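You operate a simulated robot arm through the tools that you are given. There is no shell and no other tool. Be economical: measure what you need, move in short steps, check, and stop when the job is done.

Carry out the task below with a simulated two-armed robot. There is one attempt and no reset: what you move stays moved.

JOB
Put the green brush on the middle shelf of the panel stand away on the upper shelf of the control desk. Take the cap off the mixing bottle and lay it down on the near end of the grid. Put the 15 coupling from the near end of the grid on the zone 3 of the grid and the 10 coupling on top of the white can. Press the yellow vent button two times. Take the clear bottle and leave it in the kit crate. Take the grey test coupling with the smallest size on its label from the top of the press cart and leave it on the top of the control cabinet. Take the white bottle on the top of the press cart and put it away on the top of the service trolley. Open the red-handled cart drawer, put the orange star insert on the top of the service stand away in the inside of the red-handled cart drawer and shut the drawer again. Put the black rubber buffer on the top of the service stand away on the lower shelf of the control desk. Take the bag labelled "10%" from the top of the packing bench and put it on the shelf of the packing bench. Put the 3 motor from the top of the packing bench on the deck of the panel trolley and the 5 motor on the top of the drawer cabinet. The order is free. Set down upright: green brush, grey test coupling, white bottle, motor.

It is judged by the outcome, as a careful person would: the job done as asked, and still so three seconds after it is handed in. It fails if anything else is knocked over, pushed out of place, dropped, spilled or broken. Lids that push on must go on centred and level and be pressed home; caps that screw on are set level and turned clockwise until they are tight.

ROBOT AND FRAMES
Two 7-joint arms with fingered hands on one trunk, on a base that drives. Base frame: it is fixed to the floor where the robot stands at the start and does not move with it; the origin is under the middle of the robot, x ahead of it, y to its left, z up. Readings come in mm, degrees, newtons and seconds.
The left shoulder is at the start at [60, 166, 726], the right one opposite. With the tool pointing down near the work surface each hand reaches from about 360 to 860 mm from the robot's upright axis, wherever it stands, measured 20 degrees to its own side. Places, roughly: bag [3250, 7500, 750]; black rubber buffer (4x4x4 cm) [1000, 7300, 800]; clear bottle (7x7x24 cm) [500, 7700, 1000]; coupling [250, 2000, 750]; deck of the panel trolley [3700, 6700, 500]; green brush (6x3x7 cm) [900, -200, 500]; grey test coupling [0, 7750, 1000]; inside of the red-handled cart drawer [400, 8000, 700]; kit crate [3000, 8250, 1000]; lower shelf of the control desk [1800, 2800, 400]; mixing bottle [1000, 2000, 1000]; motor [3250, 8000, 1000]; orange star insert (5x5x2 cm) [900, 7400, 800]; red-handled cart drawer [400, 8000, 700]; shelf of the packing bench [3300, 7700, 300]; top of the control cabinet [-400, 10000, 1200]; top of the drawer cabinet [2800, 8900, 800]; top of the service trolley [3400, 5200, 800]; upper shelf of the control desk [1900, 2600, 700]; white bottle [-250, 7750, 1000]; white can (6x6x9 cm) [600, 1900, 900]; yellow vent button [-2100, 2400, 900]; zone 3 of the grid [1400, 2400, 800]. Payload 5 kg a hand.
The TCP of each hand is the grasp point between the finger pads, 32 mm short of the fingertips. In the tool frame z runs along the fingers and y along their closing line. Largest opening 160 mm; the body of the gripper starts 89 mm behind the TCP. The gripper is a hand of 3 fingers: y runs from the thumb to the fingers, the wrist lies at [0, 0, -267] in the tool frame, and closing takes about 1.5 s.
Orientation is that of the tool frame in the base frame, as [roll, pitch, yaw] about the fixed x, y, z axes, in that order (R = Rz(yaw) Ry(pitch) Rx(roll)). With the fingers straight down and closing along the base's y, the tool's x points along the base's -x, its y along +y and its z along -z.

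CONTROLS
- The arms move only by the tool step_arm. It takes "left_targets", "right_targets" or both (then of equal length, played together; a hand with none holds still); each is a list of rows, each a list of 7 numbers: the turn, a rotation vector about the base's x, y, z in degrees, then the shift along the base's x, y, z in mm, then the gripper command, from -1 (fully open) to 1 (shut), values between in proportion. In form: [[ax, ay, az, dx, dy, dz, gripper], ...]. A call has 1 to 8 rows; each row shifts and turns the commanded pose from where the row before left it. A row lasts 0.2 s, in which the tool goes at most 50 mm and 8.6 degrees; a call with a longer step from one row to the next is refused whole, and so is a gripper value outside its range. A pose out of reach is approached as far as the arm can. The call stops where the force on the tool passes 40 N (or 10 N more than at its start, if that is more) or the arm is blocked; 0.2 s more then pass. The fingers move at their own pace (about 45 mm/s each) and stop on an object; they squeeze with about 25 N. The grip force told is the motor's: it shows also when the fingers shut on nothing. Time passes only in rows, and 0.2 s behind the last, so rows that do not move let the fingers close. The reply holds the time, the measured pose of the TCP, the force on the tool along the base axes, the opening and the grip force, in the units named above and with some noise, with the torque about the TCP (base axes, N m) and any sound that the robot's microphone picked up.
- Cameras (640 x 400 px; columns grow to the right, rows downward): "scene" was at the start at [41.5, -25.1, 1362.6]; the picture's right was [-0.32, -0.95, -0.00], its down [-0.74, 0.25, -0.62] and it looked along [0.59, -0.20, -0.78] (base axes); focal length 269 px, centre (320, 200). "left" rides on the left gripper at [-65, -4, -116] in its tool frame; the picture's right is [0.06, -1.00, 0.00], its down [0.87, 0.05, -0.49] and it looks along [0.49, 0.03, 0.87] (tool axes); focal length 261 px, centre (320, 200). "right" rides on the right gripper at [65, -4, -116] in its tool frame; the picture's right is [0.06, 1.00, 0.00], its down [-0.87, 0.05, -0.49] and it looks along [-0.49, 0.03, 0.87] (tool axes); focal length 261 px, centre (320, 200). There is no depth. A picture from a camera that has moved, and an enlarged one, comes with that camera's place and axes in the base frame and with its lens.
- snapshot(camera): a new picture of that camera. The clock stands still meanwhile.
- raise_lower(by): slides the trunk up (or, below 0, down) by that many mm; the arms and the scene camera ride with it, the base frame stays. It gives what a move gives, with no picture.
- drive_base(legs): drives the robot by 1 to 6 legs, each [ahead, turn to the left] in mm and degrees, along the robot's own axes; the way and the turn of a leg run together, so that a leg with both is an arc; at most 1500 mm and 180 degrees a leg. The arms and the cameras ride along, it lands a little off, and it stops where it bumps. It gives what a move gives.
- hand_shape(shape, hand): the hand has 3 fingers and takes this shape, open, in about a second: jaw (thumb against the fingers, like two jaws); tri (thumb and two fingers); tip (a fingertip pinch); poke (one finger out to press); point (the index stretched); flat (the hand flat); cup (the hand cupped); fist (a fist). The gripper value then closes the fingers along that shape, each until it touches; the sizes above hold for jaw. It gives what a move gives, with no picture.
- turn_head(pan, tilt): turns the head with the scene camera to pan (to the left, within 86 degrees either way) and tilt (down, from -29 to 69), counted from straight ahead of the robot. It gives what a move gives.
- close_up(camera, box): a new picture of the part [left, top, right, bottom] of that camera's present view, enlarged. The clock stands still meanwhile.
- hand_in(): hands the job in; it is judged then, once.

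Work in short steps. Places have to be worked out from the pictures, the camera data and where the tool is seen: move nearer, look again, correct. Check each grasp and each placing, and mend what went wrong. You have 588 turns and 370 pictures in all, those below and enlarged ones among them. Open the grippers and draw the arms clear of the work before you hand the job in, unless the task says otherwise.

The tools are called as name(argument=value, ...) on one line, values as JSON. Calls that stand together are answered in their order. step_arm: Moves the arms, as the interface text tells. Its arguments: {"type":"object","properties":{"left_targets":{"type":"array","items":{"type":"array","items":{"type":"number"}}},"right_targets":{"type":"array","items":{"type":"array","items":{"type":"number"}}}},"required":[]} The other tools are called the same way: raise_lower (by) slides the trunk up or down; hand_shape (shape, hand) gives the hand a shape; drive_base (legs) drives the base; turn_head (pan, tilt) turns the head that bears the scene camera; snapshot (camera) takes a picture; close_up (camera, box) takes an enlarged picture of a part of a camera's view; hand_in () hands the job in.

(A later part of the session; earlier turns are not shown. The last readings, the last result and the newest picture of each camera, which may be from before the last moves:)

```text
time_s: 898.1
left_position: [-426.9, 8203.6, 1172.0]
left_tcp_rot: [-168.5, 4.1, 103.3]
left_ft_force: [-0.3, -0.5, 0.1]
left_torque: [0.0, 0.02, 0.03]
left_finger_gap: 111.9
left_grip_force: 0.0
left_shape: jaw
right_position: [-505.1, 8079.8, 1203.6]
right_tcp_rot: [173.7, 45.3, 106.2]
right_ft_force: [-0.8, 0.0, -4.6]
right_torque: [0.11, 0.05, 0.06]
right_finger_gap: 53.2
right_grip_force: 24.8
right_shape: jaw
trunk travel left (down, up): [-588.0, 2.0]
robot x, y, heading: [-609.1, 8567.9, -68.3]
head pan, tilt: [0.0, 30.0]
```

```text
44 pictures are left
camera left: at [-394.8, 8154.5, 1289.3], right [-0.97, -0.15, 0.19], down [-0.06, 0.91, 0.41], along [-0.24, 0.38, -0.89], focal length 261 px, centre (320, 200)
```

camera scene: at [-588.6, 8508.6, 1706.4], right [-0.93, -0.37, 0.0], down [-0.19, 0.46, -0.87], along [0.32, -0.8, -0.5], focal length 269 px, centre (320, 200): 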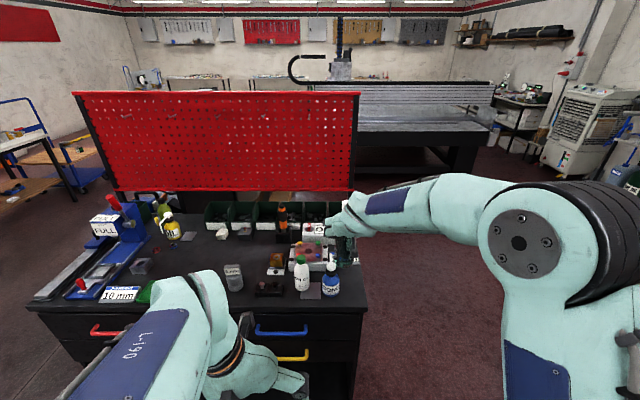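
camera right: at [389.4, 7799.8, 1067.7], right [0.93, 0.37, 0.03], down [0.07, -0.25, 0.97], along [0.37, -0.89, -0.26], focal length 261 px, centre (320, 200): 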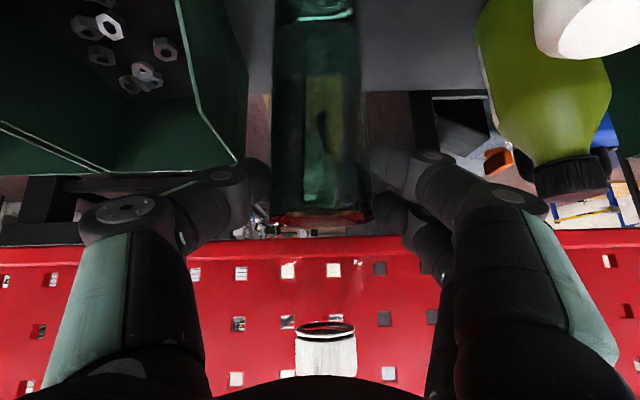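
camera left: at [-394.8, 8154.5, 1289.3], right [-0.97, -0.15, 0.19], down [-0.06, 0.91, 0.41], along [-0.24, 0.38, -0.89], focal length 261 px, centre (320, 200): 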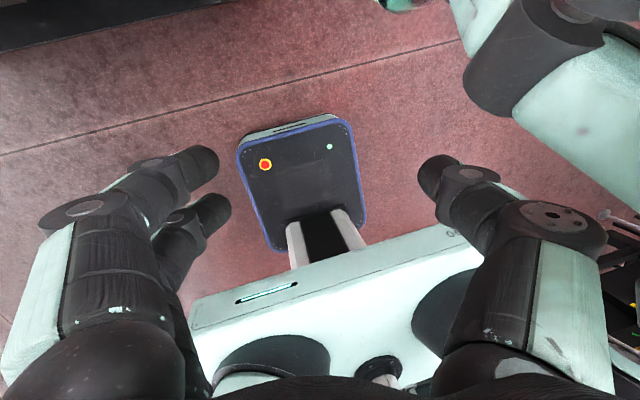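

Continue extending the left hand toward the white bottle, moving away from the right arm.

step_arm(left_targets=[[0, 0, 0, 30, -38, 0, -0.4], [2.5, -5, 0.3, 27, -40, 0, -0.4], [2.5, -5, 0.3, 22, -42, 0, -0.4], [0, 0, 0, 20, -44, 0, -0.4], [0, 0, 0, 20, -44, 0, -0.4], [0, 0, 0, 20, -44, 0, -0.4], [0, 0, 0, 15, -44, 0, -0.4], [0, 0, 0, 14, -44, 0, -0.4]])

snapshot(camera="left")

```text
time_s: 899.9
left_position: [-256.5, 7881.6, 1161.5]
left_tcp_rot: [-179.1, -0.1, 104.1]
left_ft_force: [-1.0, -4.6, 8.1]
left_torque: [0.37, -0.13, -0.02]
left_finger_gap: 111.7
left_grip_force: 0.2
left_shape: jaw
left hand out of reach, approached as far as the arm can: row 8
right_position: [-502.1, 8077.7, 1203.4]
right_tcp_rot: [174.0, 45.2, 106.4]
right_ft_force: [2.1, 0.7, -5.5]
right_torque: [0.13, 0.11, -0.02]
right_finger_gap: 52.3
right_grip_force: 24.8
right_shape: jaw
trunk travel left (down, up): [-588.0, 2.0]
robot x, y, heading: [-612.0, 8565.8, -68.2]
head pan, tilt: [0.0, 30.0]
```

```text
43 pictures are left
camera left: at [-241.9, 7818.4, 1276.4], right [-0.98, -0.18, 0.02], down [-0.15, 0.86, 0.49], along [-0.1, 0.48, -0.87], focal length 261 px, centre (320, 200)
```

left: 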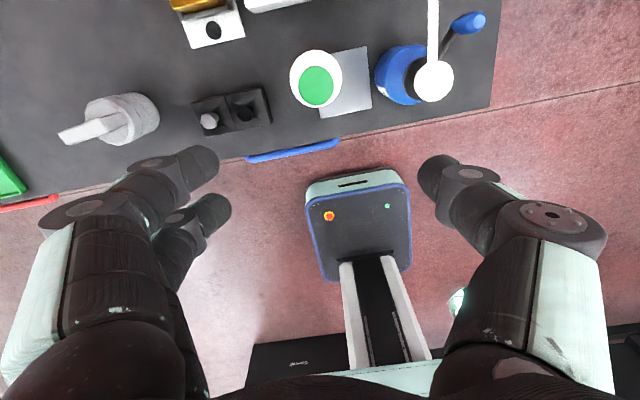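

White bottle at (-246, 7840). Drive 70 mm nearer and turn the left hand 80° so it closes front-to-back, avoiding the blue bottle.

drive_base(legs=[[70, 0]])

step_arm(left_targets=[[0, 0, -8.2, -2, 3, 0, -0.3], [0, 0, -8.2, -2, 3, 0, -0.3], [0, 0, -8.2, -2, 3, 0, -0.3], [0, 0, -8.2, -2, 3, 0, -0.3], [0, 0, -8.2, -2, 3, 0, -0.3], [0, 0, -8.2, -2, 3, 0, -0.3], [0, 0, -8.2, -2, 3, 0, -0.3], [0, 0, -8.2, -2, 2, 0, -0.3]])

snapshot(camera="left")

```text
time_s: 900.9
left_position: [-234.8, 7811.0, 1171.9]
left_tcp_rot: [-179.2, 1.4, 103.4]
left_ft_force: [-0.1, -0.7, -0.7]
left_torque: [0.02, 0.01, 0.03]
left_finger_gap: 111.8
left_grip_force: 0.0
left_shape: jaw
right_position: [-479.3, 8012.8, 1204.0]
right_tcp_rot: [173.8, 45.2, 106.2]
right_ft_force: [1.2, -0.5, -5.1]
right_torque: [0.14, 0.02, -0.02]
right_finger_gap: 52.1
right_grip_force: 25.2
right_shape: jaw
trunk travel left (down, up): [-588.0, 2.0]
robot x, y, heading: [-587.2, 8501.9, -68.5]
head pan, tilt: [0.0, 30.0]
```

```text
time_s: 902.7
left_position: [-250.2, 7834.5, 1172.5]
left_tcp_rot: [-179.3, 1.5, 37.6]
left_ft_force: [-1.0, -0.1, 0.1]
left_torque: [0.01, -0.01, 0.03]
left_finger_gap: 104.3
left_grip_force: 0.0
left_shape: jaw
right_position: [-478.8, 8013.8, 1204.7]
right_tcp_rot: [173.8, 45.1, 106.2]
right_ft_force: [0.3, -1.0, -5.3]
right_torque: [0.12, 0.03, 0.01]
right_finger_gap: 52.2
right_grip_force: 25.2
right_shape: jaw
trunk travel left (down, up): [-588.0, 2.0]
robot x, y, heading: [-587.3, 8498.6, -68.0]
head pan, tilt: [0.0, 30.0]
```

```text
42 pictures are left
camera left: at [-302.1, 7799.5, 1288.6], right [-0.56, 0.83, 0.01], down [0.74, 0.49, 0.47], along [0.38, 0.27, -0.88], focal length 261 px, centre (320, 200)
```

left: 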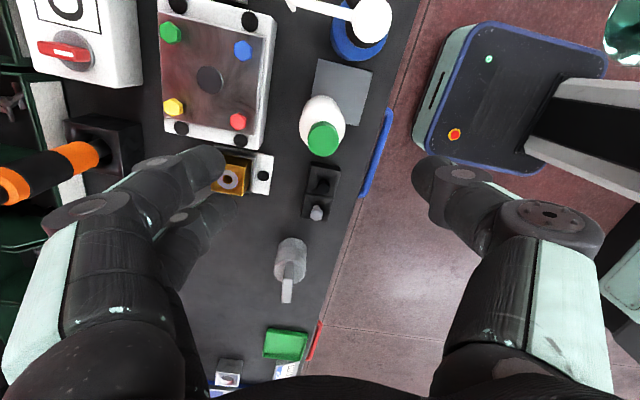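

Directly over the cap. Descend to z≈1000 and close on the body.

step_arm(left_targets=[[0, 0, 0, 1, 2, -45, -0.3], [0, 0, 0, 0, 0, -45, -0.3], [0, 0, 0, 0, 0, -45, -0.3], [0, 0, 0, 0, 0, -37, -0.3], [0, 0, 0, 0, 0, 0, 0.1], [0, 0, 0, 0, 0, 0, 0.4], [0, 0, 0, 0, 0, 0, 0.5], [0, 0, 0, 0, 0, 0, 0.5]])

snapshot(camera="left")

```text
time_s: 904.5
left_position: [-251.0, 7837.4, 1001.4]
left_tcp_rot: [-179.4, 1.4, 37.8]
left_ft_force: [-0.1, 0.3, -0.1]
left_torque: [0.0, 0.03, 0.01]
left_finger_gap: 43.0
left_grip_force: 4.4
left_shape: jaw
right_position: [-479.1, 8014.0, 1204.2]
right_tcp_rot: [173.8, 45.2, 106.3]
right_ft_force: [-0.2, -0.2, -5.3]
right_torque: [0.1, 0.08, -0.01]
right_finger_gap: 52.2
right_grip_force: 25.3
right_shape: jaw
trunk travel left (down, up): [-588.0, 2.0]
robot x, y, heading: [-586.8, 8499.3, -68.4]
head pan, tilt: [0.0, 30.0]
```

```text
41 pictures are left
camera left: at [-301.1, 7801.7, 1117.1], right [-0.56, 0.83, 0.01], down [0.73, 0.49, 0.47], along [0.38, 0.27, -0.88], focal length 261 px, centre (320, 200)
```

left: 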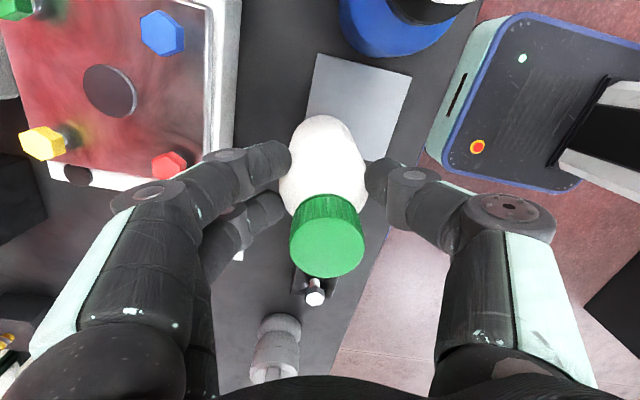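

Squeeze a bit more and test-lift.

step_arm(left_targets=[[0, 0, 0, 0, 0, 0, 0.7], [0, 0, 0, 0, 0, 0, 0.8], [0, 0, 0, 0, 0, 0, 0.8], [0, 0, 0, 0, 0, 15, 0.8], [0, 0, 0, 0, 0, 30, 0.8], [0, 0, 0, 0, 0, 45, 0.8]])

snapshot(camera="left")

```text
time_s: 905.9
left_position: [-250.2, 7836.5, 1090.7]
left_tcp_rot: [-179.3, 1.5, 37.7]
left_ft_force: [-0.2, 0.0, -1.7]
left_torque: [-0.06, 0.01, 0.0]
left_finger_gap: 39.0
left_grip_force: 24.7
left_shape: jaw
right_position: [-478.8, 8014.7, 1204.2]
right_tcp_rot: [173.8, 45.3, 106.2]
right_ft_force: [-0.6, 0.1, -4.8]
right_torque: [0.11, 0.03, 0.0]
right_finger_gap: 52.5
right_grip_force: 25.1
right_shape: jaw
trunk travel left (down, up): [-588.0, 2.0]
robot x, y, heading: [-583.3, 8501.5, -68.1]
head pan, tilt: [0.0, 30.0]
```

```text
40 pictures are left
camera left: at [-301.7, 7801.9, 1207.0], right [-0.56, 0.83, 0.01], down [0.73, 0.49, 0.47], along [0.38, 0.27, -0.88], focal length 261 px, centre (320, 200)
```

left: 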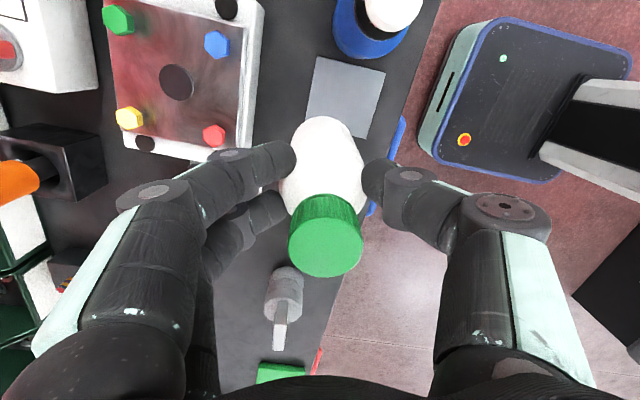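

White bottle held. Raise and retract the left hand, then drive round to the packing bench.

step_arm(left_targets=[[0, 0, 0, 0, 0, 45, 0.8], [0, 0, 0, 0, 10, 40, 0.8], [0, 0, 0, -8, 42, 0, 0.8], [0, 0, 0, -8, 42, 0, 0.8], [0, 0, 0, -8, 42, 0, 0.8], [0, 0, 0, -8, 42, 0, 0.8], [0, 0, 0, -8, 42, 0, 0.8]])

drive_base(legs=[[-300, 0], [0, 66], [1450, 0], [900, 0], [0, -58], [900, 0]])

```text
time_s: 907.5
left_position: [-291.0, 8058.5, 1177.1]
left_tcp_rot: [-179.4, 1.6, 37.6]
left_ft_force: [-0.6, -0.1, -1.2]
left_torque: [-0.04, 0.04, 0.01]
left_finger_gap: 38.9
left_grip_force: 25.1
left_shape: jaw
right_position: [-479.0, 8015.2, 1204.6]
right_tcp_rot: [173.8, 45.3, 106.4]
right_ft_force: [-0.1, 0.5, -4.1]
right_torque: [0.08, 0.06, 0.02]
right_finger_gap: 52.2
right_grip_force: 25.3
right_shape: jaw
trunk travel left (down, up): [-588.0, 2.0]
robot x, y, heading: [-586.4, 8501.3, -68.1]
head pan, tilt: [0.0, 30.0]
```

```text
time_s: 930.5
left_position: [2463.8, 7501.4, 1176.0]
left_tcp_rot: [-179.2, 1.5, 46.2]
left_ft_force: [0.2, -0.4, -1.5]
left_torque: [0.02, 0.0, 0.01]
left_finger_gap: 38.1
left_grip_force: 25.0
left_shape: jaw
right_position: [2283.0, 7431.9, 1203.9]
right_tcp_rot: [173.8, 45.2, 114.6]
right_ft_force: [0.8, -0.5, -5.8]
right_torque: [0.13, 0.07, -0.01]
right_finger_gap: 52.0
right_grip_force: 25.1
right_shape: jaw
trunk travel left (down, up): [-588.0, 2.0]
robot x, y, heading: [2106.8, 7897.1, -59.8]
head pan, tilt: [0.0, 30.0]
```

Turn to face the bench and drive 250 mm in; then view from the right camera.

drive_base(legs=[[0, 82], [240, 0]])

step_arm(right_targets=[[0, 0, 0, 37, 15, 0, 0.6], [0, 0, 0, 37, 15, 0, 0.6], [0, 0, 0, 37, 15, 0, 0.6], [0, 0, 0, 37, 15, 0, 0.6]])

turn_head(pan=0, tilt=40)

snapshot(camera="scene")

```text
time_s: 935.8
left_position: [2772.9, 8282.6, 1175.7]
left_tcp_rot: [-179.3, 1.4, 127.8]
left_ft_force: [1.3, -0.1, -2.0]
left_torque: [0.0, 0.0, -0.02]
left_finger_gap: 37.7
left_grip_force: 25.2
left_shape: jaw
right_position: [2814.9, 8094.4, 1203.8]
right_tcp_rot: [173.8, 45.2, -163.6]
right_ft_force: [0.7, 0.1, -5.3]
right_torque: [-0.04, 0.13, 0.03]
right_finger_gap: 51.8
right_grip_force: 24.9
right_shape: jaw
trunk travel left (down, up): [-588.0, 2.0]
robot x, y, heading: [2328.4, 7988.5, 21.9]
head pan, tilt: [0.0, 30.0]
```

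```text
time_s: 936.8
left_position: [2770.2, 8283.5, 1175.5]
left_tcp_rot: [-179.2, 1.5, 128.0]
left_ft_force: [1.4, 0.1, -0.9]
left_torque: [0.03, 0.02, 0.0]
left_finger_gap: 37.8
left_grip_force: 25.2
left_shape: jaw
right_position: [2963.0, 8153.9, 1202.4]
right_tcp_rot: [173.8, 45.1, -163.5]
right_ft_force: [0.6, 0.6, -5.2]
right_torque: [-0.08, 0.2, -0.02]
right_finger_gap: 51.4
right_grip_force: 25.3
right_shape: jaw
trunk travel left (down, up): [-588.0, 2.0]
robot x, y, heading: [2323.3, 7986.9, 21.9]
head pan, tilt: [0.0, 30.0]
```

```text
time_s: 937.5
left_position: [2770.3, 8282.8, 1176.1]
left_tcp_rot: [-179.2, 1.5, 128.0]
left_ft_force: [0.4, -0.2, -1.8]
left_torque: [-0.02, -0.04, 0.02]
left_finger_gap: 38.1
left_grip_force: 24.9
left_shape: jaw
right_position: [2961.0, 8153.8, 1203.6]
right_tcp_rot: [173.8, 45.3, -163.6]
right_ft_force: [0.3, 0.0, -5.0]
right_torque: [-0.08, 0.12, 0.0]
right_finger_gap: 51.6
right_grip_force: 24.2
right_shape: jaw
trunk travel left (down, up): [-588.0, 2.0]
robot x, y, heading: [2326.0, 7984.8, 22.1]
head pan, tilt: [0.0, 40.0]
```

```text
39 pictures are left
camera scene: at [2379.0, 8007.2, 1691.1], right [0.37, -0.93, 0.0], down [-0.6, -0.24, -0.77], along [0.71, 0.29, -0.64], focal length 269 px, centre (320, 200)
```

scene: 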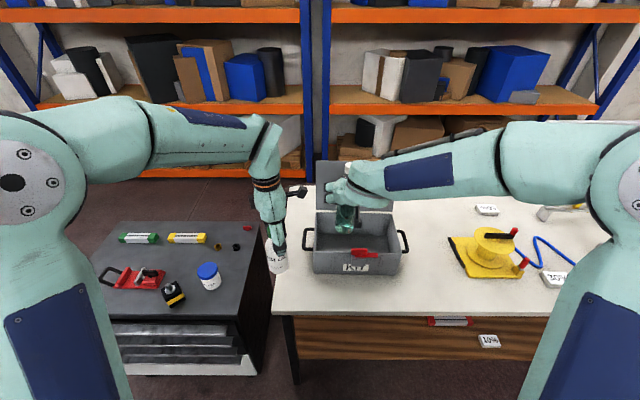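

The bottle is above the kit. Move 65 mm further in and lower, then feel for the floor.

step_arm(right_targets=[[0, 0, 0, 30, 12, 0, 0.6], [0, 0, 0, 30, 12, 0, 0.6], [0, 0, 0, 0, 0, -45, 0.6], [0, 0, 0, 0, 0, -45, 0.6], [0, 0, 0, 0, 0, -45, 0.6], [0, 0, 0, 0, 0, -35, 0.6]])

snapshot(camera="right")

```text
time_s: 938.9
left_position: [2771.5, 8282.0, 1175.6]
left_tcp_rot: [-179.3, 1.4, 127.9]
left_ft_force: [0.9, 0.5, -2.0]
left_torque: [-0.02, 0.02, -0.03]
left_finger_gap: 37.6
left_grip_force: 25.1
left_shape: jaw
right_position: [3022.0, 8177.6, 1033.6]
right_tcp_rot: [173.8, 45.3, -163.7]
right_ft_force: [0.5, -0.2, -4.4]
right_torque: [-0.03, 0.11, -0.02]
right_finger_gap: 51.3
right_grip_force: 25.1
right_shape: jaw
trunk travel left (down, up): [-588.0, 2.0]
robot x, y, heading: [2328.9, 7984.9, 22.0]
head pan, tilt: [0.0, 40.0]
```

```text
38 pictures are left
camera right: at [2903.7, 8126.0, 1066.8], right [-0.39, 0.92, 0.03], down [0.25, 0.07, 0.96], along [0.88, 0.39, -0.26], focal length 261 px, centre (320, 200)
```

right: 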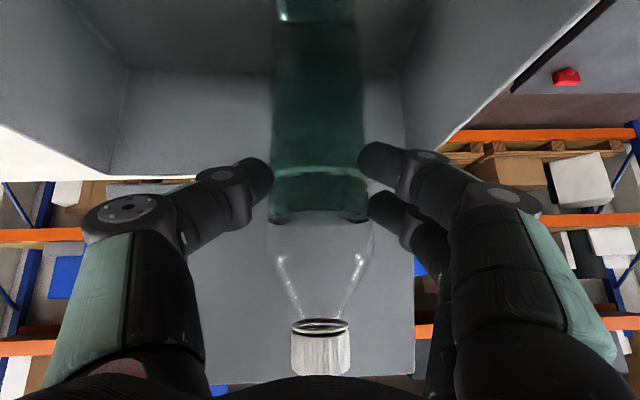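

Inside the kit with clearance all round. Lower to contact.

step_arm(right_targets=[[0, 0, 0, 0, 0, -10, 0.6], [0, 0, 0, 0, 0, -6, 0.6], [0, 0, 0, 0, 0, -4, 0.6], [0, 0, 0, 0, 0, -4, 0.6], [0, 0, 0, 0, 0, -4, 0.6], [0, 0, 0, 0, 0, -4, 0.6], [0, 0, 0, 0, 0, -4, 0.6], [0, 0, 0, 0, 0, -4, 0.6]])

```text
time_s: 940.7
left_position: [2768.5, 8281.0, 1177.1]
left_tcp_rot: [-179.5, 1.7, 127.9]
left_ft_force: [0.1, -0.3, -1.3]
left_torque: [0.04, -0.05, -0.01]
left_finger_gap: 38.0
left_grip_force: 24.7
left_shape: jaw
right_position: [3018.7, 8178.4, 997.0]
right_tcp_rot: [173.8, 45.5, -163.6]
right_ft_force: [-3.4, -1.7, 27.0]
right_torque: [0.11, -0.38, -0.04]
right_finger_gap: 52.0
right_grip_force: 24.5
right_shape: jaw
trunk travel left (down, up): [-588.0, 2.0]
robot x, y, heading: [2326.5, 7991.3, 21.9]
head pan, tilt: [0.0, 40.0]
```

Seated. Ease, open, and withdraw up-and-back along the hand.

step_arm(right_targets=[[0, 0, 0, 0, 0, 4, 0.6], [0, 0, 0, 0, 0, 0, 0.3], [0, 0, 0, 0, 0, 0, 0], [0, 0, 0, 0, 0, 0, -0.1], [0, 0, 0, -20, -8, 20, -0.1], [0, 0, 0, -30, -12, 32, -0.1], [0, 0, 0, -30, -12, 35, -0.1], [0, 0, 0, -30, -12, 35, -0.1]])

drive_base(legs=[[-300, 0]])

close_up(camera="scene", box=[200, 130, 440, 300])

```text
time_s: 942.5
left_position: [2768.9, 8281.2, 1177.1]
left_tcp_rot: [-179.3, 1.5, 127.9]
left_ft_force: [-0.6, -0.6, -1.8]
left_torque: [-0.02, 0.0, -0.01]
left_finger_gap: 37.9
left_grip_force: 25.2
left_shape: jaw
right_position: [2908.0, 8133.6, 1120.7]
right_tcp_rot: [173.8, 45.4, -163.7]
right_ft_force: [-0.7, -0.1, 0.0]
right_torque: [-0.01, -0.08, 0.03]
right_finger_gap: 87.2
right_grip_force: 0.1
right_shape: jaw
trunk travel left (down, up): [-588.0, 2.0]
robot x, y, heading: [2327.0, 7983.9, 21.8]
head pan, tilt: [0.0, 40.0]
```

```text
time_s: 944.5
left_position: [2491.9, 8170.3, 1177.5]
left_tcp_rot: [-179.4, 1.5, 128.0]
left_ft_force: [-0.9, 0.0, -1.4]
left_torque: [0.04, -0.04, 0.02]
left_finger_gap: 37.6
left_grip_force: 25.3
left_shape: jaw
right_position: [2632.0, 8021.8, 1120.9]
right_tcp_rot: [173.8, 45.4, -163.6]
right_ft_force: [-0.7, -0.6, 0.5]
right_torque: [-0.01, 0.0, 0.02]
right_finger_gap: 87.3
right_grip_force: 0.0
right_shape: jaw
trunk travel left (down, up): [-588.0, 2.0]
robot x, y, heading: [2047.6, 7875.6, 22.0]
head pan, tilt: [0.0, 40.0]
```

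```text
2.35 times, centred on (320, 215) of scene
camera zoom: at [2099.9, 7894.6, 1691.2], right [0.37, -0.93, 0.0], down [-0.6, -0.24, -0.77], along [0.71, 0.29, -0.64], focal length 634 px, centre (320, 165)
```

zoom: 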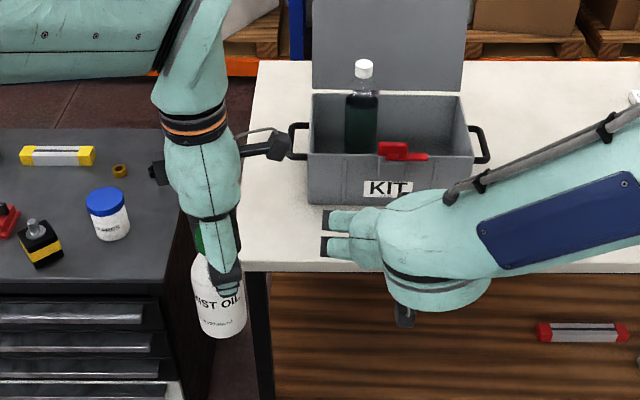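

The clear bottle stands in the kit. Next the rubber buffer: drive to the service stand at about (1668, 7395), facing it.

drive_base(legs=[[0, -150], [600, 0], [0, -33]])

turn_head(pan=0, tilt=40)

snapshot(camera="scene")

```text
time_s: 955.7
left_position: [1219.1, 7133.5, 1175.9]
left_tcp_rot: [-179.4, 1.5, -55.3]
left_ft_force: [0.2, 0.0, -2.2]
left_torque: [0.02, -0.01, -0.02]
left_finger_gap: 37.2
left_grip_force: 24.7
left_shape: jaw
right_position: [1087.1, 7289.1, 1120.1]
right_tcp_rot: [173.9, 45.1, 13.1]
right_ft_force: [-0.9, -0.3, 0.4]
right_torque: [0.03, 0.02, 0.01]
right_finger_gap: 87.4
right_grip_force: 0.1
right_shape: jaw
trunk travel left (down, up): [-588.0, 2.0]
robot x, y, heading: [1677.6, 7403.6, -161.4]
head pan, tilt: [0.0, 40.0]
```

```text
time_s: 956.3
left_position: [1218.4, 7131.3, 1176.2]
left_tcp_rot: [-179.3, 1.5, -55.3]
left_ft_force: [-0.3, 0.2, -1.7]
left_torque: [0.04, 0.02, -0.01]
left_finger_gap: 37.3
left_grip_force: 25.1
left_shape: jaw
right_position: [1088.0, 7287.9, 1120.6]
right_tcp_rot: [173.8, 45.2, 13.0]
right_ft_force: [-0.1, -0.1, 0.1]
right_torque: [-0.02, -0.02, 0.04]
right_finger_gap: 87.3
right_grip_force: 0.1
right_shape: jaw
trunk travel left (down, up): [-588.0, 2.0]
robot x, y, heading: [1679.7, 7404.8, -161.2]
head pan, tilt: [0.0, 40.0]
```

```text
36 pictures are left
camera scene: at [1624.5, 7383.5, 1691.1], right [-0.32, 0.95, 0.0], down [0.61, 0.21, -0.77], along [-0.73, -0.25, -0.64], focal length 269 px, centre (320, 200)
```

scene: 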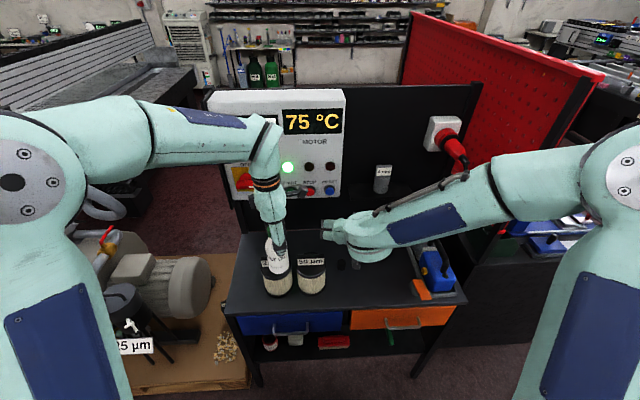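

Buffer at ≈(987, 7259). Yaw the right hand +27° so it clears the can, and move to above it.

step_arm(right_targets=[[0, 0, 6.75, -18, -2, -20, -0.1], [0, 0, 6.75, -18, -2, -35, 0], [0, 0, 6.75, -18, -2, -40, 0.1], [0, 0, 6.75, -18, -2, -40, 0.1], [0, 0, 0, 0, 0, -35, 0.1], [0, 0, 0, 0, 0, 0, 0.1]])

snapshot(camera="right")

```text
time_s: 957.7
left_position: [1218.3, 7131.8, 1176.8]
left_tcp_rot: [-179.3, 1.5, -55.3]
left_ft_force: [-0.1, -0.1, -1.7]
left_torque: [0.03, 0.04, 0.04]
left_finger_gap: 37.4
left_grip_force: 25.0
left_shape: jaw
right_position: [1016.4, 7280.9, 950.7]
right_tcp_rot: [173.8, 45.3, 40.1]
right_ft_force: [0.1, 0.2, 0.1]
right_torque: [0.0, 0.01, -0.01]
right_finger_gap: 72.5
right_grip_force: 0.1
right_shape: jaw
trunk travel left (down, up): [-588.0, 2.0]
robot x, y, heading: [1677.4, 7399.0, -161.1]
head pan, tilt: [0.0, 40.0]
```

```text
35 pictures are left
camera right: at [1101.1, 7374.6, 984.1], right [0.73, -0.68, 0.03], down [-0.2, -0.17, 0.97], along [-0.65, -0.71, -0.26], focal length 261 px, centre (320, 200)
```

right: 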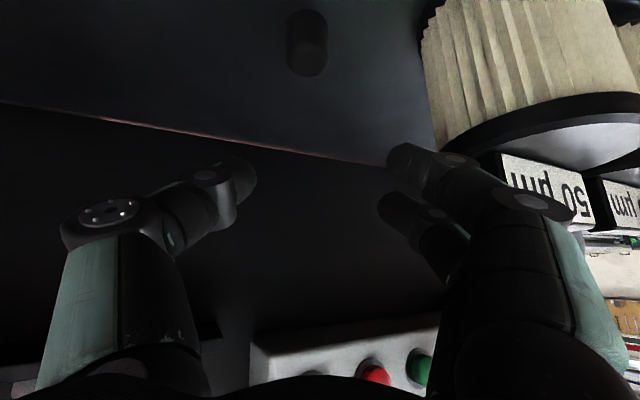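

Buffer confirmed at (987, 7258). Descend onto it and grip.

step_arm(right_targets=[[0, 0, 0, -8, -6, -40, 0.1], [0, 0, 0, -8, -6, -40, 0.1], [0, 0, 0, -7, -5, -32, 0.1], [0, 0, 0, 0, 0, 0, 0.3], [0, 0, 0, 0, 0, 0, 0.6], [0, 0, 0, 0, 0, 0, 0.8], [0, 0, 0, 0, 0, 0, 0.8]])

step_arm(right_targets=[[0, 0, 0, 0, 0, 0, 0.8], [0, 0, 0, 0, 0, 20, 0.8], [0, 0, 0, 0, 0, 40, 0.8], [0, 0, 0, 0, 0, 45, 0.8], [0, 0, 0, 0, 0, 45, 0.8], [0, 0, 0, 15, 10, 45, 0.8]])

snapshot(camera="right")

```text
time_s: 959.3
left_position: [1217.7, 7132.1, 1177.3]
left_tcp_rot: [-179.4, 1.5, -55.3]
left_ft_force: [0.1, 0.2, -1.6]
left_torque: [0.04, -0.01, -0.02]
left_finger_gap: 37.4
left_grip_force: 25.4
left_shape: jaw
right_position: [993.1, 7264.1, 837.8]
right_tcp_rot: [173.7, 45.1, 40.0]
right_ft_force: [0.8, 0.4, 0.3]
right_torque: [0.01, 0.01, 0.05]
right_finger_gap: 23.0
right_grip_force: 22.1
right_shape: jaw
trunk travel left (down, up): [-588.0, 2.0]
robot x, y, heading: [1680.7, 7402.3, -161.3]
head pan, tilt: [0.0, 40.0]
```

```text
time_s: 960.7
left_position: [1219.9, 7132.1, 1176.4]
left_tcp_rot: [-179.2, 1.6, -55.3]
left_ft_force: [0.1, 0.0, -1.6]
left_torque: [0.03, 0.06, -0.04]
left_finger_gap: 37.3
left_grip_force: 25.1
left_shape: jaw
right_position: [1008.0, 7274.4, 1033.0]
right_tcp_rot: [173.7, 45.4, 40.2]
right_ft_force: [-0.4, 0.1, -0.1]
right_torque: [0.02, 0.0, 0.0]
right_finger_gap: 22.7
right_grip_force: 25.1
right_shape: jaw
trunk travel left (down, up): [-588.0, 2.0]
robot x, y, heading: [1681.1, 7400.6, -161.3]
head pan, tilt: [0.0, 40.0]
```

```text
34 pictures are left
camera right: at [1093.7, 7367.2, 1067.0], right [0.73, -0.68, 0.03], down [-0.2, -0.17, 0.97], along [-0.65, -0.71, -0.26], focal length 261 px, centre (320, 200)
```

right: 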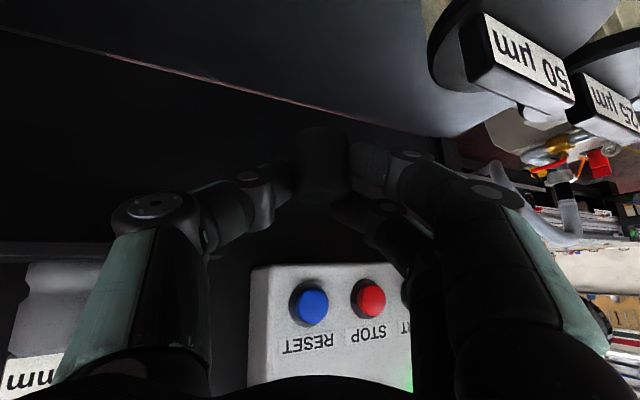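

The buffer is held. Retract, then drive to the service trolley with the white bottle.

step_arm(right_targets=[[0, 0, 0, 38, 20, 20, 0.8], [0, 0, 0, 38, 20, 20, 0.8], [0, 0, 0, 38, 20, 20, 0.8], [0, 0, 0, 20, 10, 20, 0.8]])

drive_base(legs=[[-300, 0], [0, 89], [760, 0], [760, 0], [0, -20], [650, 0]])

drive_base(legs=[[0, 95]])

turn_head(pan=0, tilt=30)

snapshot(camera="scene")

```text
time_s: 961.7
left_position: [1218.5, 7131.4, 1177.4]
left_tcp_rot: [-179.3, 1.6, -55.2]
left_ft_force: [-0.1, -0.8, -1.9]
left_torque: [0.0, 0.04, 0.01]
left_finger_gap: 37.2
left_grip_force: 25.0
left_shape: jaw
right_position: [1141.5, 7342.1, 1112.6]
right_tcp_rot: [173.7, 45.2, 40.1]
right_ft_force: [-0.1, 0.3, -0.8]
right_torque: [0.01, 0.01, 0.02]
right_finger_gap: 22.4
right_grip_force: 25.1
right_shape: jaw
trunk travel left (down, up): [-588.0, 2.0]
robot x, y, heading: [1677.6, 7402.5, -161.4]
head pan, tilt: [0.0, 40.0]
```

```text
time_s: 979.3
left_position: [2509.9, 4876.6, 1175.5]
left_tcp_rot: [-179.2, 1.5, 14.1]
left_ft_force: [0.4, 0.4, -2.0]
left_torque: [-0.02, 0.03, 0.01]
left_finger_gap: 36.8
left_grip_force: 25.6
left_shape: jaw
right_position: [2284.4, 4877.0, 1112.0]
right_tcp_rot: [173.7, 45.2, 109.5]
right_ft_force: [-0.2, -0.5, -1.1]
right_torque: [-0.01, 0.01, 0.0]
right_finger_gap: 22.2
right_grip_force: 24.9
right_shape: jaw
trunk travel left (down, up): [-588.0, 2.0]
robot x, y, heading: [2418.6, 5402.2, -91.9]
head pan, tilt: [0.0, 40.0]
```

```text
time_s: 983.7
left_position: [2932.9, 5534.4, 1175.7]
left_tcp_rot: [-179.3, 1.5, 108.7]
left_ft_force: [-1.2, 0.0, -1.5]
left_torque: [-0.01, -0.02, 0.01]
left_finger_gap: 36.7
left_grip_force: 25.0
left_shape: jaw
right_position: [2950.1, 5311.0, 1113.6]
right_tcp_rot: [173.8, 45.2, -155.6]
right_ft_force: [-0.4, 0.3, -0.6]
right_torque: [0.0, -0.01, -0.02]
right_finger_gap: 21.9
right_grip_force: 25.0
right_shape: jaw
trunk travel left (down, up): [-588.0, 2.0]
robot x, y, heading: [2417.9, 5401.9, 2.7]
head pan, tilt: [0.0, 40.0]
```

```text
time_s: 984.4
left_position: [2932.3, 5535.6, 1175.8]
left_tcp_rot: [-179.3, 1.5, 108.7]
left_ft_force: [-0.1, 0.1, -2.1]
left_torque: [0.05, -0.01, 0.0]
left_finger_gap: 36.6
left_grip_force: 24.6
left_shape: jaw
right_position: [2950.5, 5311.0, 1114.0]
right_tcp_rot: [173.9, 45.3, -155.8]
right_ft_force: [-0.3, -0.3, -0.6]
right_torque: [-0.01, 0.01, 0.0]
right_finger_gap: 22.1
right_grip_force: 25.1
right_shape: jaw
trunk travel left (down, up): [-588.0, 2.0]
robot x, y, heading: [2417.7, 5398.2, 2.9]
head pan, tilt: [0.0, 30.0]
```

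```text
33 pictures are left
camera scene: at [2478.2, 5403.4, 1706.4], right [0.05, -1.0, 0.0], down [-0.5, -0.02, -0.87], along [0.86, 0.04, -0.5], focal length 269 px, centre (320, 200)
```

scene: 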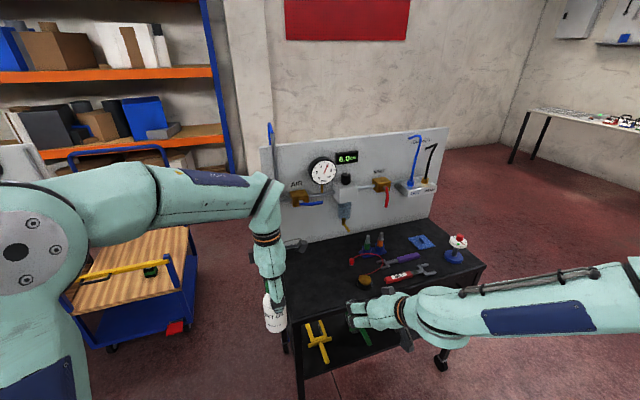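

The trolley's left part is free around (3358, 5436). Drive 230 mm in and move the left hand over it.

drive_base(legs=[[230, 0]])

step_arm(left_targets=[[0, 0, 0, 42, -22, 0, 0.8], [0, 0, 0, 42, -22, 0, 0.8], [0, 0, 0, 42, -22, -10, 0.8], [0, 0, 0, 40, -20, -10, 0.8], [0, 0, 0, 25, -15, -20, 0.8]])

snapshot(camera="left")

snapshot(camera="scene")

```text
time_s: 986.2
left_position: [3165.6, 5546.3, 1175.4]
left_tcp_rot: [-179.2, 1.5, 108.7]
left_ft_force: [0.9, -0.2, -2.6]
left_torque: [-0.01, 0.03, 0.0]
left_finger_gap: 36.8
left_grip_force: 24.9
left_shape: jaw
right_position: [3184.0, 5321.4, 1112.6]
right_tcp_rot: [173.9, 45.2, -155.8]
right_ft_force: [0.5, 0.6, -0.8]
right_torque: [-0.01, -0.01, 0.03]
right_finger_gap: 22.1
right_grip_force: 25.0
right_shape: jaw
trunk travel left (down, up): [-588.0, 2.0]
robot x, y, heading: [2653.2, 5411.5, 2.8]
head pan, tilt: [0.0, 30.0]
```

```text
time_s: 987.4
left_position: [3357.3, 5445.0, 1136.2]
left_tcp_rot: [-179.2, 1.4, 108.8]
left_ft_force: [-0.4, 1.0, -2.1]
left_torque: [0.0, 0.04, 0.02]
left_finger_gap: 36.4
left_grip_force: 24.9
left_shape: jaw
right_position: [3182.7, 5321.5, 1112.6]
right_tcp_rot: [173.7, 45.1, -155.8]
right_ft_force: [0.5, -0.5, -0.5]
right_torque: [0.01, 0.02, 0.01]
right_finger_gap: 22.1
right_grip_force: 24.7
right_shape: jaw
trunk travel left (down, up): [-588.0, 2.0]
robot x, y, heading: [2650.0, 5410.0, 2.8]
head pan, tilt: [0.0, 30.0]
```

```text
32 pictures are left
camera left: at [3376.1, 5385.4, 1252.2], right [-0.96, -0.26, 0.01], down [-0.23, 0.85, 0.47], along [-0.13, 0.45, -0.88], focal length 261 px, centre (320, 200)
```

left: 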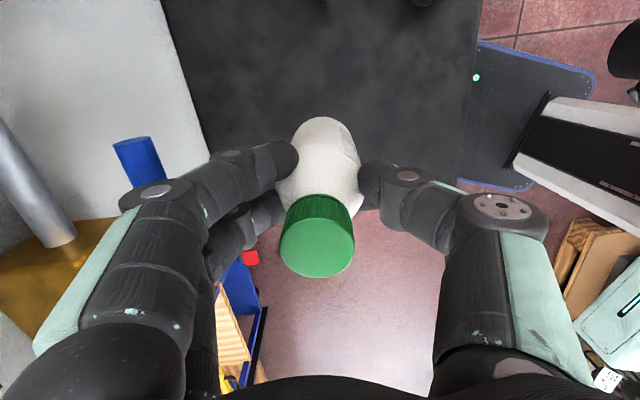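

```text
31 pictures are left
camera scene: at [2712.2, 5414.0, 1706.4], right [0.05, -1.0, 0.0], down [-0.5, -0.02, -0.87], along [0.86, 0.04, -0.5], focal length 269 px, centre (320, 200)
```

scene: 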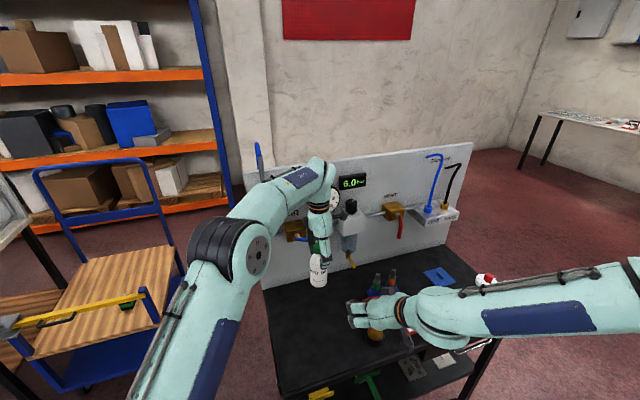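

The landing point is well inside the free area. Lower the bottle and feel for contact.

step_arm(left_targets=[[0, 0, 0, 0, 0, -45, 0.8], [0, 0, 0, 0, 0, -45, 0.8], [0, 0, 0, 0, 0, -45, 0.8], [0, 0, 0, 0, 0, -30, 0.8], [0, 0, 0, 0, 0, -15, 0.8], [0, 0, 0, 0, 0, -8, 0.8], [0, 0, 0, 0, 0, -6, 0.8], [0, 0, 0, 0, 0, -6, 0.8]])

```text
time_s: 988.6
left_position: [3359.7, 5441.3, 967.6]
left_tcp_rot: [-179.8, 2.3, 108.8]
left_ft_force: [-8.7, 0.9, 29.6]
left_torque: [0.01, 0.66, 0.03]
left_finger_gap: 39.8
left_grip_force: 25.1
left_shape: jaw
right_position: [3181.6, 5321.9, 1113.8]
right_tcp_rot: [173.8, 45.3, -155.8]
right_ft_force: [0.2, -0.4, 0.0]
right_torque: [0.03, 0.04, -0.02]
right_finger_gap: 22.0
right_grip_force: 25.1
right_shape: jaw
trunk travel left (down, up): [-588.0, 2.0]
robot x, y, heading: [2651.1, 5411.5, 3.0]
head pan, tilt: [0.0, 30.0]
stopped in row 6 (left hand): the force on the tool passed its limit (the readings are from after the stop); the commanded pose is now the measured one
```

Contact at z≈968. Ease 4 mm and check before releasing.

step_arm(left_targets=[[0, 0, 0, 0, 0, 3, 0.8]])

close_up(camera="scene", box=[240, 200, 440, 360])

```text
time_s: 989.0
left_position: [3358.5, 5442.8, 966.9]
left_tcp_rot: [-179.9, 2.0, 108.8]
left_ft_force: [-4.7, -0.1, 21.0]
left_torque: [-0.04, 0.16, -0.01]
left_finger_gap: 39.8
left_grip_force: 24.9
left_shape: jaw
right_position: [3181.2, 5322.6, 1114.3]
right_tcp_rot: [173.8, 45.3, -155.6]
right_ft_force: [0.6, -0.8, -0.2]
right_torque: [-0.03, -0.01, 0.02]
right_finger_gap: 21.9
right_grip_force: 25.2
right_shape: jaw
trunk travel left (down, up): [-588.0, 2.0]
robot x, y, heading: [2653.0, 5413.7, 2.8]
head pan, tilt: [0.0, 30.0]
```

```text
2.50 times, centred on (340, 280) of scene
camera zoom: at [2708.3, 5414.4, 1706.5], right [0.05, -1.0, 0.0], down [-0.5, -0.02, -0.87], along [0.87, 0.04, -0.5], focal length 674 px, centre (270, 0)
```

zoom: 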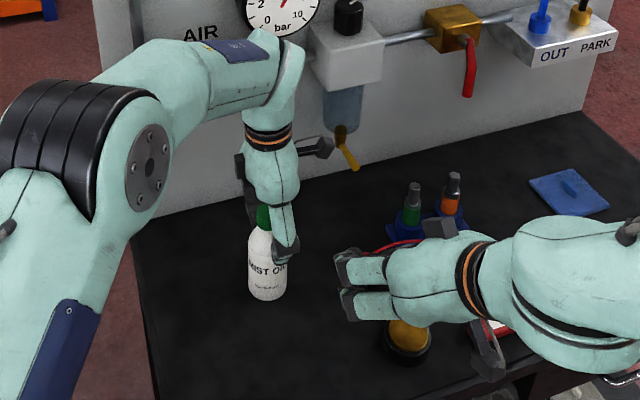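

The white bottle stands on the trolley top. Open and rise.

step_arm(left_targets=[[0, 0, 0, 0, 0, 2, 0.5], [0, 0, 0, 0, 0, 0, 0.2], [0, 0, 0, 0, 0, 0, -0.1], [0, 0, 0, 0, 0, 0, -0.2], [0, 0, 0, 0, 0, 30, -0.2], [0, 0, 0, 0, 0, 45, -0.2], [0, 0, 0, 0, 0, 45, -0.2], [0, 0, 0, 0, 0, 45, -0.2]])

step_arm(left_targets=[[0, 0, 0, -45, 10, 0, -0.2], [0, 0, 0, -45, 10, 0, -0.2], [0, 0, 0, -45, 10, 0, -0.2], [0, 0, 0, -45, 10, 0, -0.2]])

drive_base(legs=[[-350, 0]])

close_up(camera="scene", box=[240, 170, 480, 330])

```text
time_s: 990.9
left_position: [3358.3, 5443.0, 1133.5]
left_tcp_rot: [-179.8, 2.0, 108.6]
left_ft_force: [-7.7, -3.8, 3.7]
left_torque: [0.06, -0.13, -0.11]
left_finger_gap: 91.6
left_grip_force: 0.0
left_shape: jaw
right_position: [3182.5, 5321.4, 1112.6]
right_tcp_rot: [173.8, 45.2, -155.8]
right_ft_force: [-0.5, 0.3, -1.0]
right_torque: [-0.03, 0.02, -0.03]
right_finger_gap: 22.0
right_grip_force: 24.9
right_shape: jaw
trunk travel left (down, up): [-588.0, 2.0]
robot x, y, heading: [2650.8, 5413.5, 2.6]
head pan, tilt: [0.0, 30.0]
```

```text
time_s: 991.9
left_position: [3178.8, 5485.8, 1132.5]
left_tcp_rot: [-179.8, 2.0, 108.8]
left_ft_force: [-0.7, -0.4, 0.6]
left_torque: [0.0, -0.03, -0.01]
left_finger_gap: 95.6
left_grip_force: 0.0
left_shape: jaw
right_position: [3181.5, 5323.0, 1112.3]
right_tcp_rot: [173.7, 45.3, -155.7]
right_ft_force: [0.1, -0.2, -1.0]
right_torque: [0.0, 0.02, 0.01]
right_finger_gap: 22.0
right_grip_force: 26.0
right_shape: jaw
trunk travel left (down, up): [-588.0, 2.0]
robot x, y, heading: [2649.1, 5414.2, 2.9]
head pan, tilt: [0.0, 30.0]
```

```text
time_s: 994.1
left_position: [2828.5, 5465.7, 1133.3]
left_tcp_rot: [-179.9, 2.0, 108.7]
left_ft_force: [0.2, 0.2, -0.1]
left_torque: [0.03, -0.05, 0.02]
left_finger_gap: 95.7
left_grip_force: 0.1
left_shape: jaw
right_position: [2830.7, 5303.1, 1112.6]
right_tcp_rot: [173.8, 45.3, -156.0]
right_ft_force: [0.3, -0.3, -0.9]
right_torque: [-0.01, -0.04, -0.02]
right_finger_gap: 21.9
right_grip_force: 25.2
right_shape: jaw
trunk travel left (down, up): [-588.0, 2.0]
robot x, y, heading: [2301.5, 5394.6, 2.7]
head pan, tilt: [0.0, 30.0]
```

```text
2.50 times, centred on (360, 250) of scene
camera zoom: at [2358.4, 5397.9, 1706.5], right [0.04, -1.0, 0.0], down [-0.5, -0.02, -0.87], along [0.87, 0.04, -0.5], focal length 674 px, centre (220, 75)
```

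zoom: 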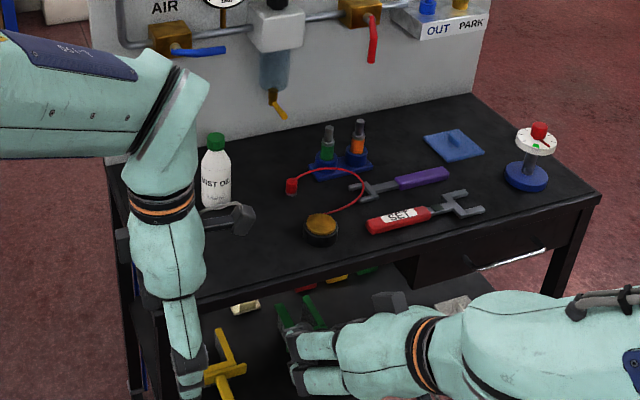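

The white bottle is placed. Finally, take the buffer to the control desk: straighten the right hand's yaw and drive there.

step_arm(right_targets=[[0, 0, -7, 0, 0, 0, 0.8], [0, 0, -7, 0, 0, 0, 0.8], [0, 0, -7, 0, 0, 0, 0.8]])

drive_base(legs=[[0, -78], [1280, 0], [1280, 0], [0, -84.7]])

raise_lower(by=-400)

snapshot(camera="scene")

snapshot(camera="right")

```text
time_s: 994.9
left_position: [2828.4, 5466.4, 1132.3]
left_tcp_rot: [-179.7, 2.0, 108.7]
left_ft_force: [-0.6, -0.8, -0.1]
left_torque: [0.0, 0.01, -0.01]
left_finger_gap: 95.6
left_grip_force: 0.1
left_shape: jaw
right_position: [2830.7, 5303.6, 1113.2]
right_tcp_rot: [173.8, 45.2, -177.1]
right_ft_force: [0.0, 0.5, -0.2]
right_torque: [0.02, -0.01, -0.01]
right_finger_gap: 22.0
right_grip_force: 24.9
right_shape: jaw
trunk travel left (down, up): [-588.0, 2.0]
robot x, y, heading: [2302.7, 5396.0, 2.8]
head pan, tilt: [0.0, 30.0]
```

```text
time_s: 1014.4
left_position: [2444.2, 2692.2, 1132.5]
left_tcp_rot: [-179.8, 1.9, -55.1]
left_ft_force: [0.0, 1.0, 0.0]
left_torque: [-0.03, -0.02, 0.01]
left_finger_gap: 95.6
left_grip_force: 0.0
left_shape: jaw
right_position: [2395.3, 2847.6, 1113.5]
right_tcp_rot: [173.8, 45.1, 19.5]
right_ft_force: [-0.4, 0.5, -0.8]
right_torque: [0.01, -0.01, -0.04]
right_finger_gap: 21.8
right_grip_force: 25.5
right_shape: jaw
trunk travel left (down, up): [-588.0, 2.0]
robot x, y, heading: [2933.3, 2910.7, -160.9]
head pan, tilt: [0.0, 30.0]
```

```text
time_s: 1018.3
left_position: [2445.3, 2692.1, 733.0]
left_tcp_rot: [-179.8, 2.1, -55.0]
left_ft_force: [0.4, 0.8, -0.4]
left_torque: [0.01, -0.02, -0.02]
left_finger_gap: 95.7
left_grip_force: 0.0
left_shape: jaw
right_position: [2395.9, 2847.4, 712.3]
right_tcp_rot: [173.7, 45.2, 19.6]
right_ft_force: [0.1, -0.5, -1.3]
right_torque: [0.01, 0.0, 0.01]
right_finger_gap: 22.2
right_grip_force: 24.7
right_shape: jaw
trunk travel left (down, up): [-188.0, 402.0]
robot x, y, heading: [2931.7, 2910.7, -160.8]
head pan, tilt: [0.0, 30.0]
```

```text
28 pictures are left
camera scene: at [2874.7, 2889.4, 1306.5], right [-0.33, 0.95, 0.0], down [0.47, 0.16, -0.87], along [-0.82, -0.28, -0.5], focal length 269 px, centre (320, 200)
```

scene: 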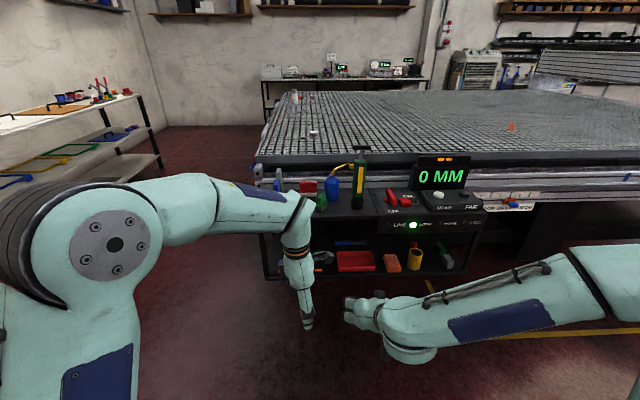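

```text
27 pictures are left
camera right: at [2509.8, 2904.9, 746.9], right [0.44, -0.9, 0.03], down [-0.25, -0.09, 0.97], along [-0.86, -0.44, -0.26], focal length 261 px, centre (320, 200)
```

right: 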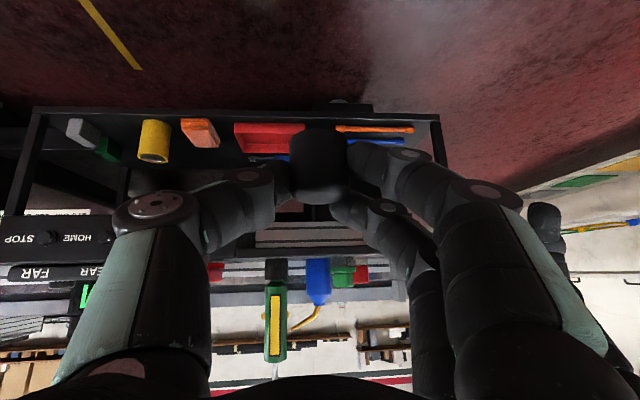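

Shelf z≈378. Zoom to find the best gap between the tray and the sticks.

close_up(camera="scene", box=[240, 220, 490, 300])

```text
2.56 times, centred on (365, 260) of scene
camera zoom: at [2874.7, 2889.4, 1306.5], right [-0.33, 0.95, 0.0], down [0.47, 0.16, -0.87], along [-0.82, -0.28, -0.5], focal length 690 px, centre (205, 46)
```

zoom: 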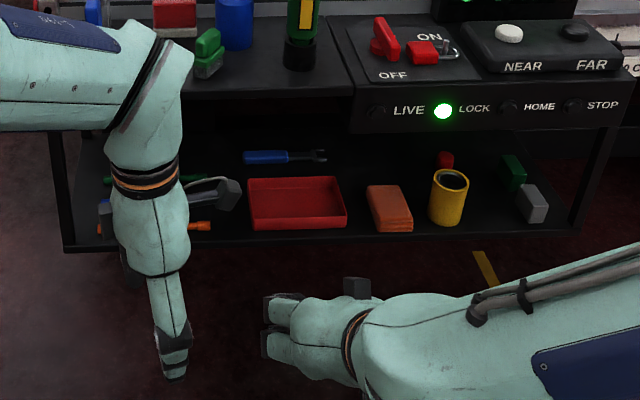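

The brush still stands above. The best free gap on the lower shelf is between the yellow cup and the grey block, at ≈(1763, 3090). Move the left hand aside and reposition the robot.

step_arm(left_targets=[[0, 0, 0, 20, -38, 10, -0.2], [0, 0, 0, 20, -38, 10, -0.2], [0, 0, 0, 20, -38, 10, -0.2], [0, 0, 0, 20, -38, 10, -0.2]])

drive_base(legs=[[0, -91.3], [504, 0], [0, 91.3]])

raise_lower(by=-110)

snapshot(camera="right")

```text
time_s: 1019.3
left_position: [2524.8, 2540.1, 772.4]
left_tcp_rot: [-179.7, 2.0, -55.1]
left_ft_force: [-0.3, -1.2, 0.4]
left_torque: [-0.02, -0.05, 0.02]
left_finger_gap: 95.3
left_grip_force: 0.1
left_shape: jaw
right_position: [2396.3, 2846.5, 713.2]
right_tcp_rot: [173.7, 45.2, 19.5]
right_ft_force: [0.0, 0.0, 0.0]
right_torque: [-0.02, -0.02, 0.01]
right_finger_gap: 21.8
right_grip_force: 24.9
right_shape: jaw
trunk travel left (down, up): [-188.0, 402.0]
robot x, y, heading: [2934.8, 2909.5, -160.8]
head pan, tilt: [0.0, 30.0]
```

```text
time_s: 1030.0
left_position: [2372.7, 3019.2, 771.6]
left_tcp_rot: [-179.8, 2.1, -54.9]
left_ft_force: [0.1, 1.3, -0.2]
left_torque: [-0.03, 0.0, 0.01]
left_finger_gap: 95.4
left_grip_force: 0.1
left_shape: jaw
right_position: [2241.4, 3327.6, 713.1]
right_tcp_rot: [173.8, 45.2, 19.7]
right_ft_force: [-0.4, 0.6, -0.7]
right_torque: [-0.02, 0.0, 0.0]
right_finger_gap: 21.7
right_grip_force: 25.1
right_shape: jaw
trunk travel left (down, up): [-188.0, 402.0]
robot x, y, heading: [2777.9, 3388.2, -160.9]
head pan, tilt: [0.0, 30.0]
```

```text
time_s: 1031.4
left_position: [2372.1, 3019.9, 662.0]
left_tcp_rot: [-179.9, 2.1, -54.8]
left_ft_force: [-0.3, -0.4, 0.3]
left_torque: [-0.02, 0.01, -0.01]
left_finger_gap: 95.4
left_grip_force: 0.0
left_shape: jaw
right_position: [2243.1, 3327.1, 603.6]
right_tcp_rot: [173.7, 45.2, 19.6]
right_ft_force: [1.2, -0.6, -0.1]
right_torque: [0.02, -0.01, -0.03]
right_finger_gap: 21.7
right_grip_force: 24.6
right_shape: jaw
trunk travel left (down, up): [-78.0, 512.0]
robot x, y, heading: [2776.0, 3391.5, -160.8]
head pan, tilt: [0.0, 30.0]
```

```text
25 pictures are left
camera right: at [2356.4, 3384.8, 637.0], right [0.45, -0.89, 0.03], down [-0.25, -0.09, 0.97], along [-0.86, -0.44, -0.26], focal length 261 px, centre (320, 200)
```

right: 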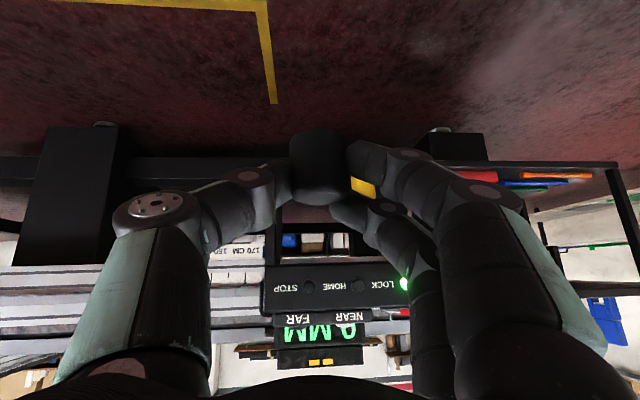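

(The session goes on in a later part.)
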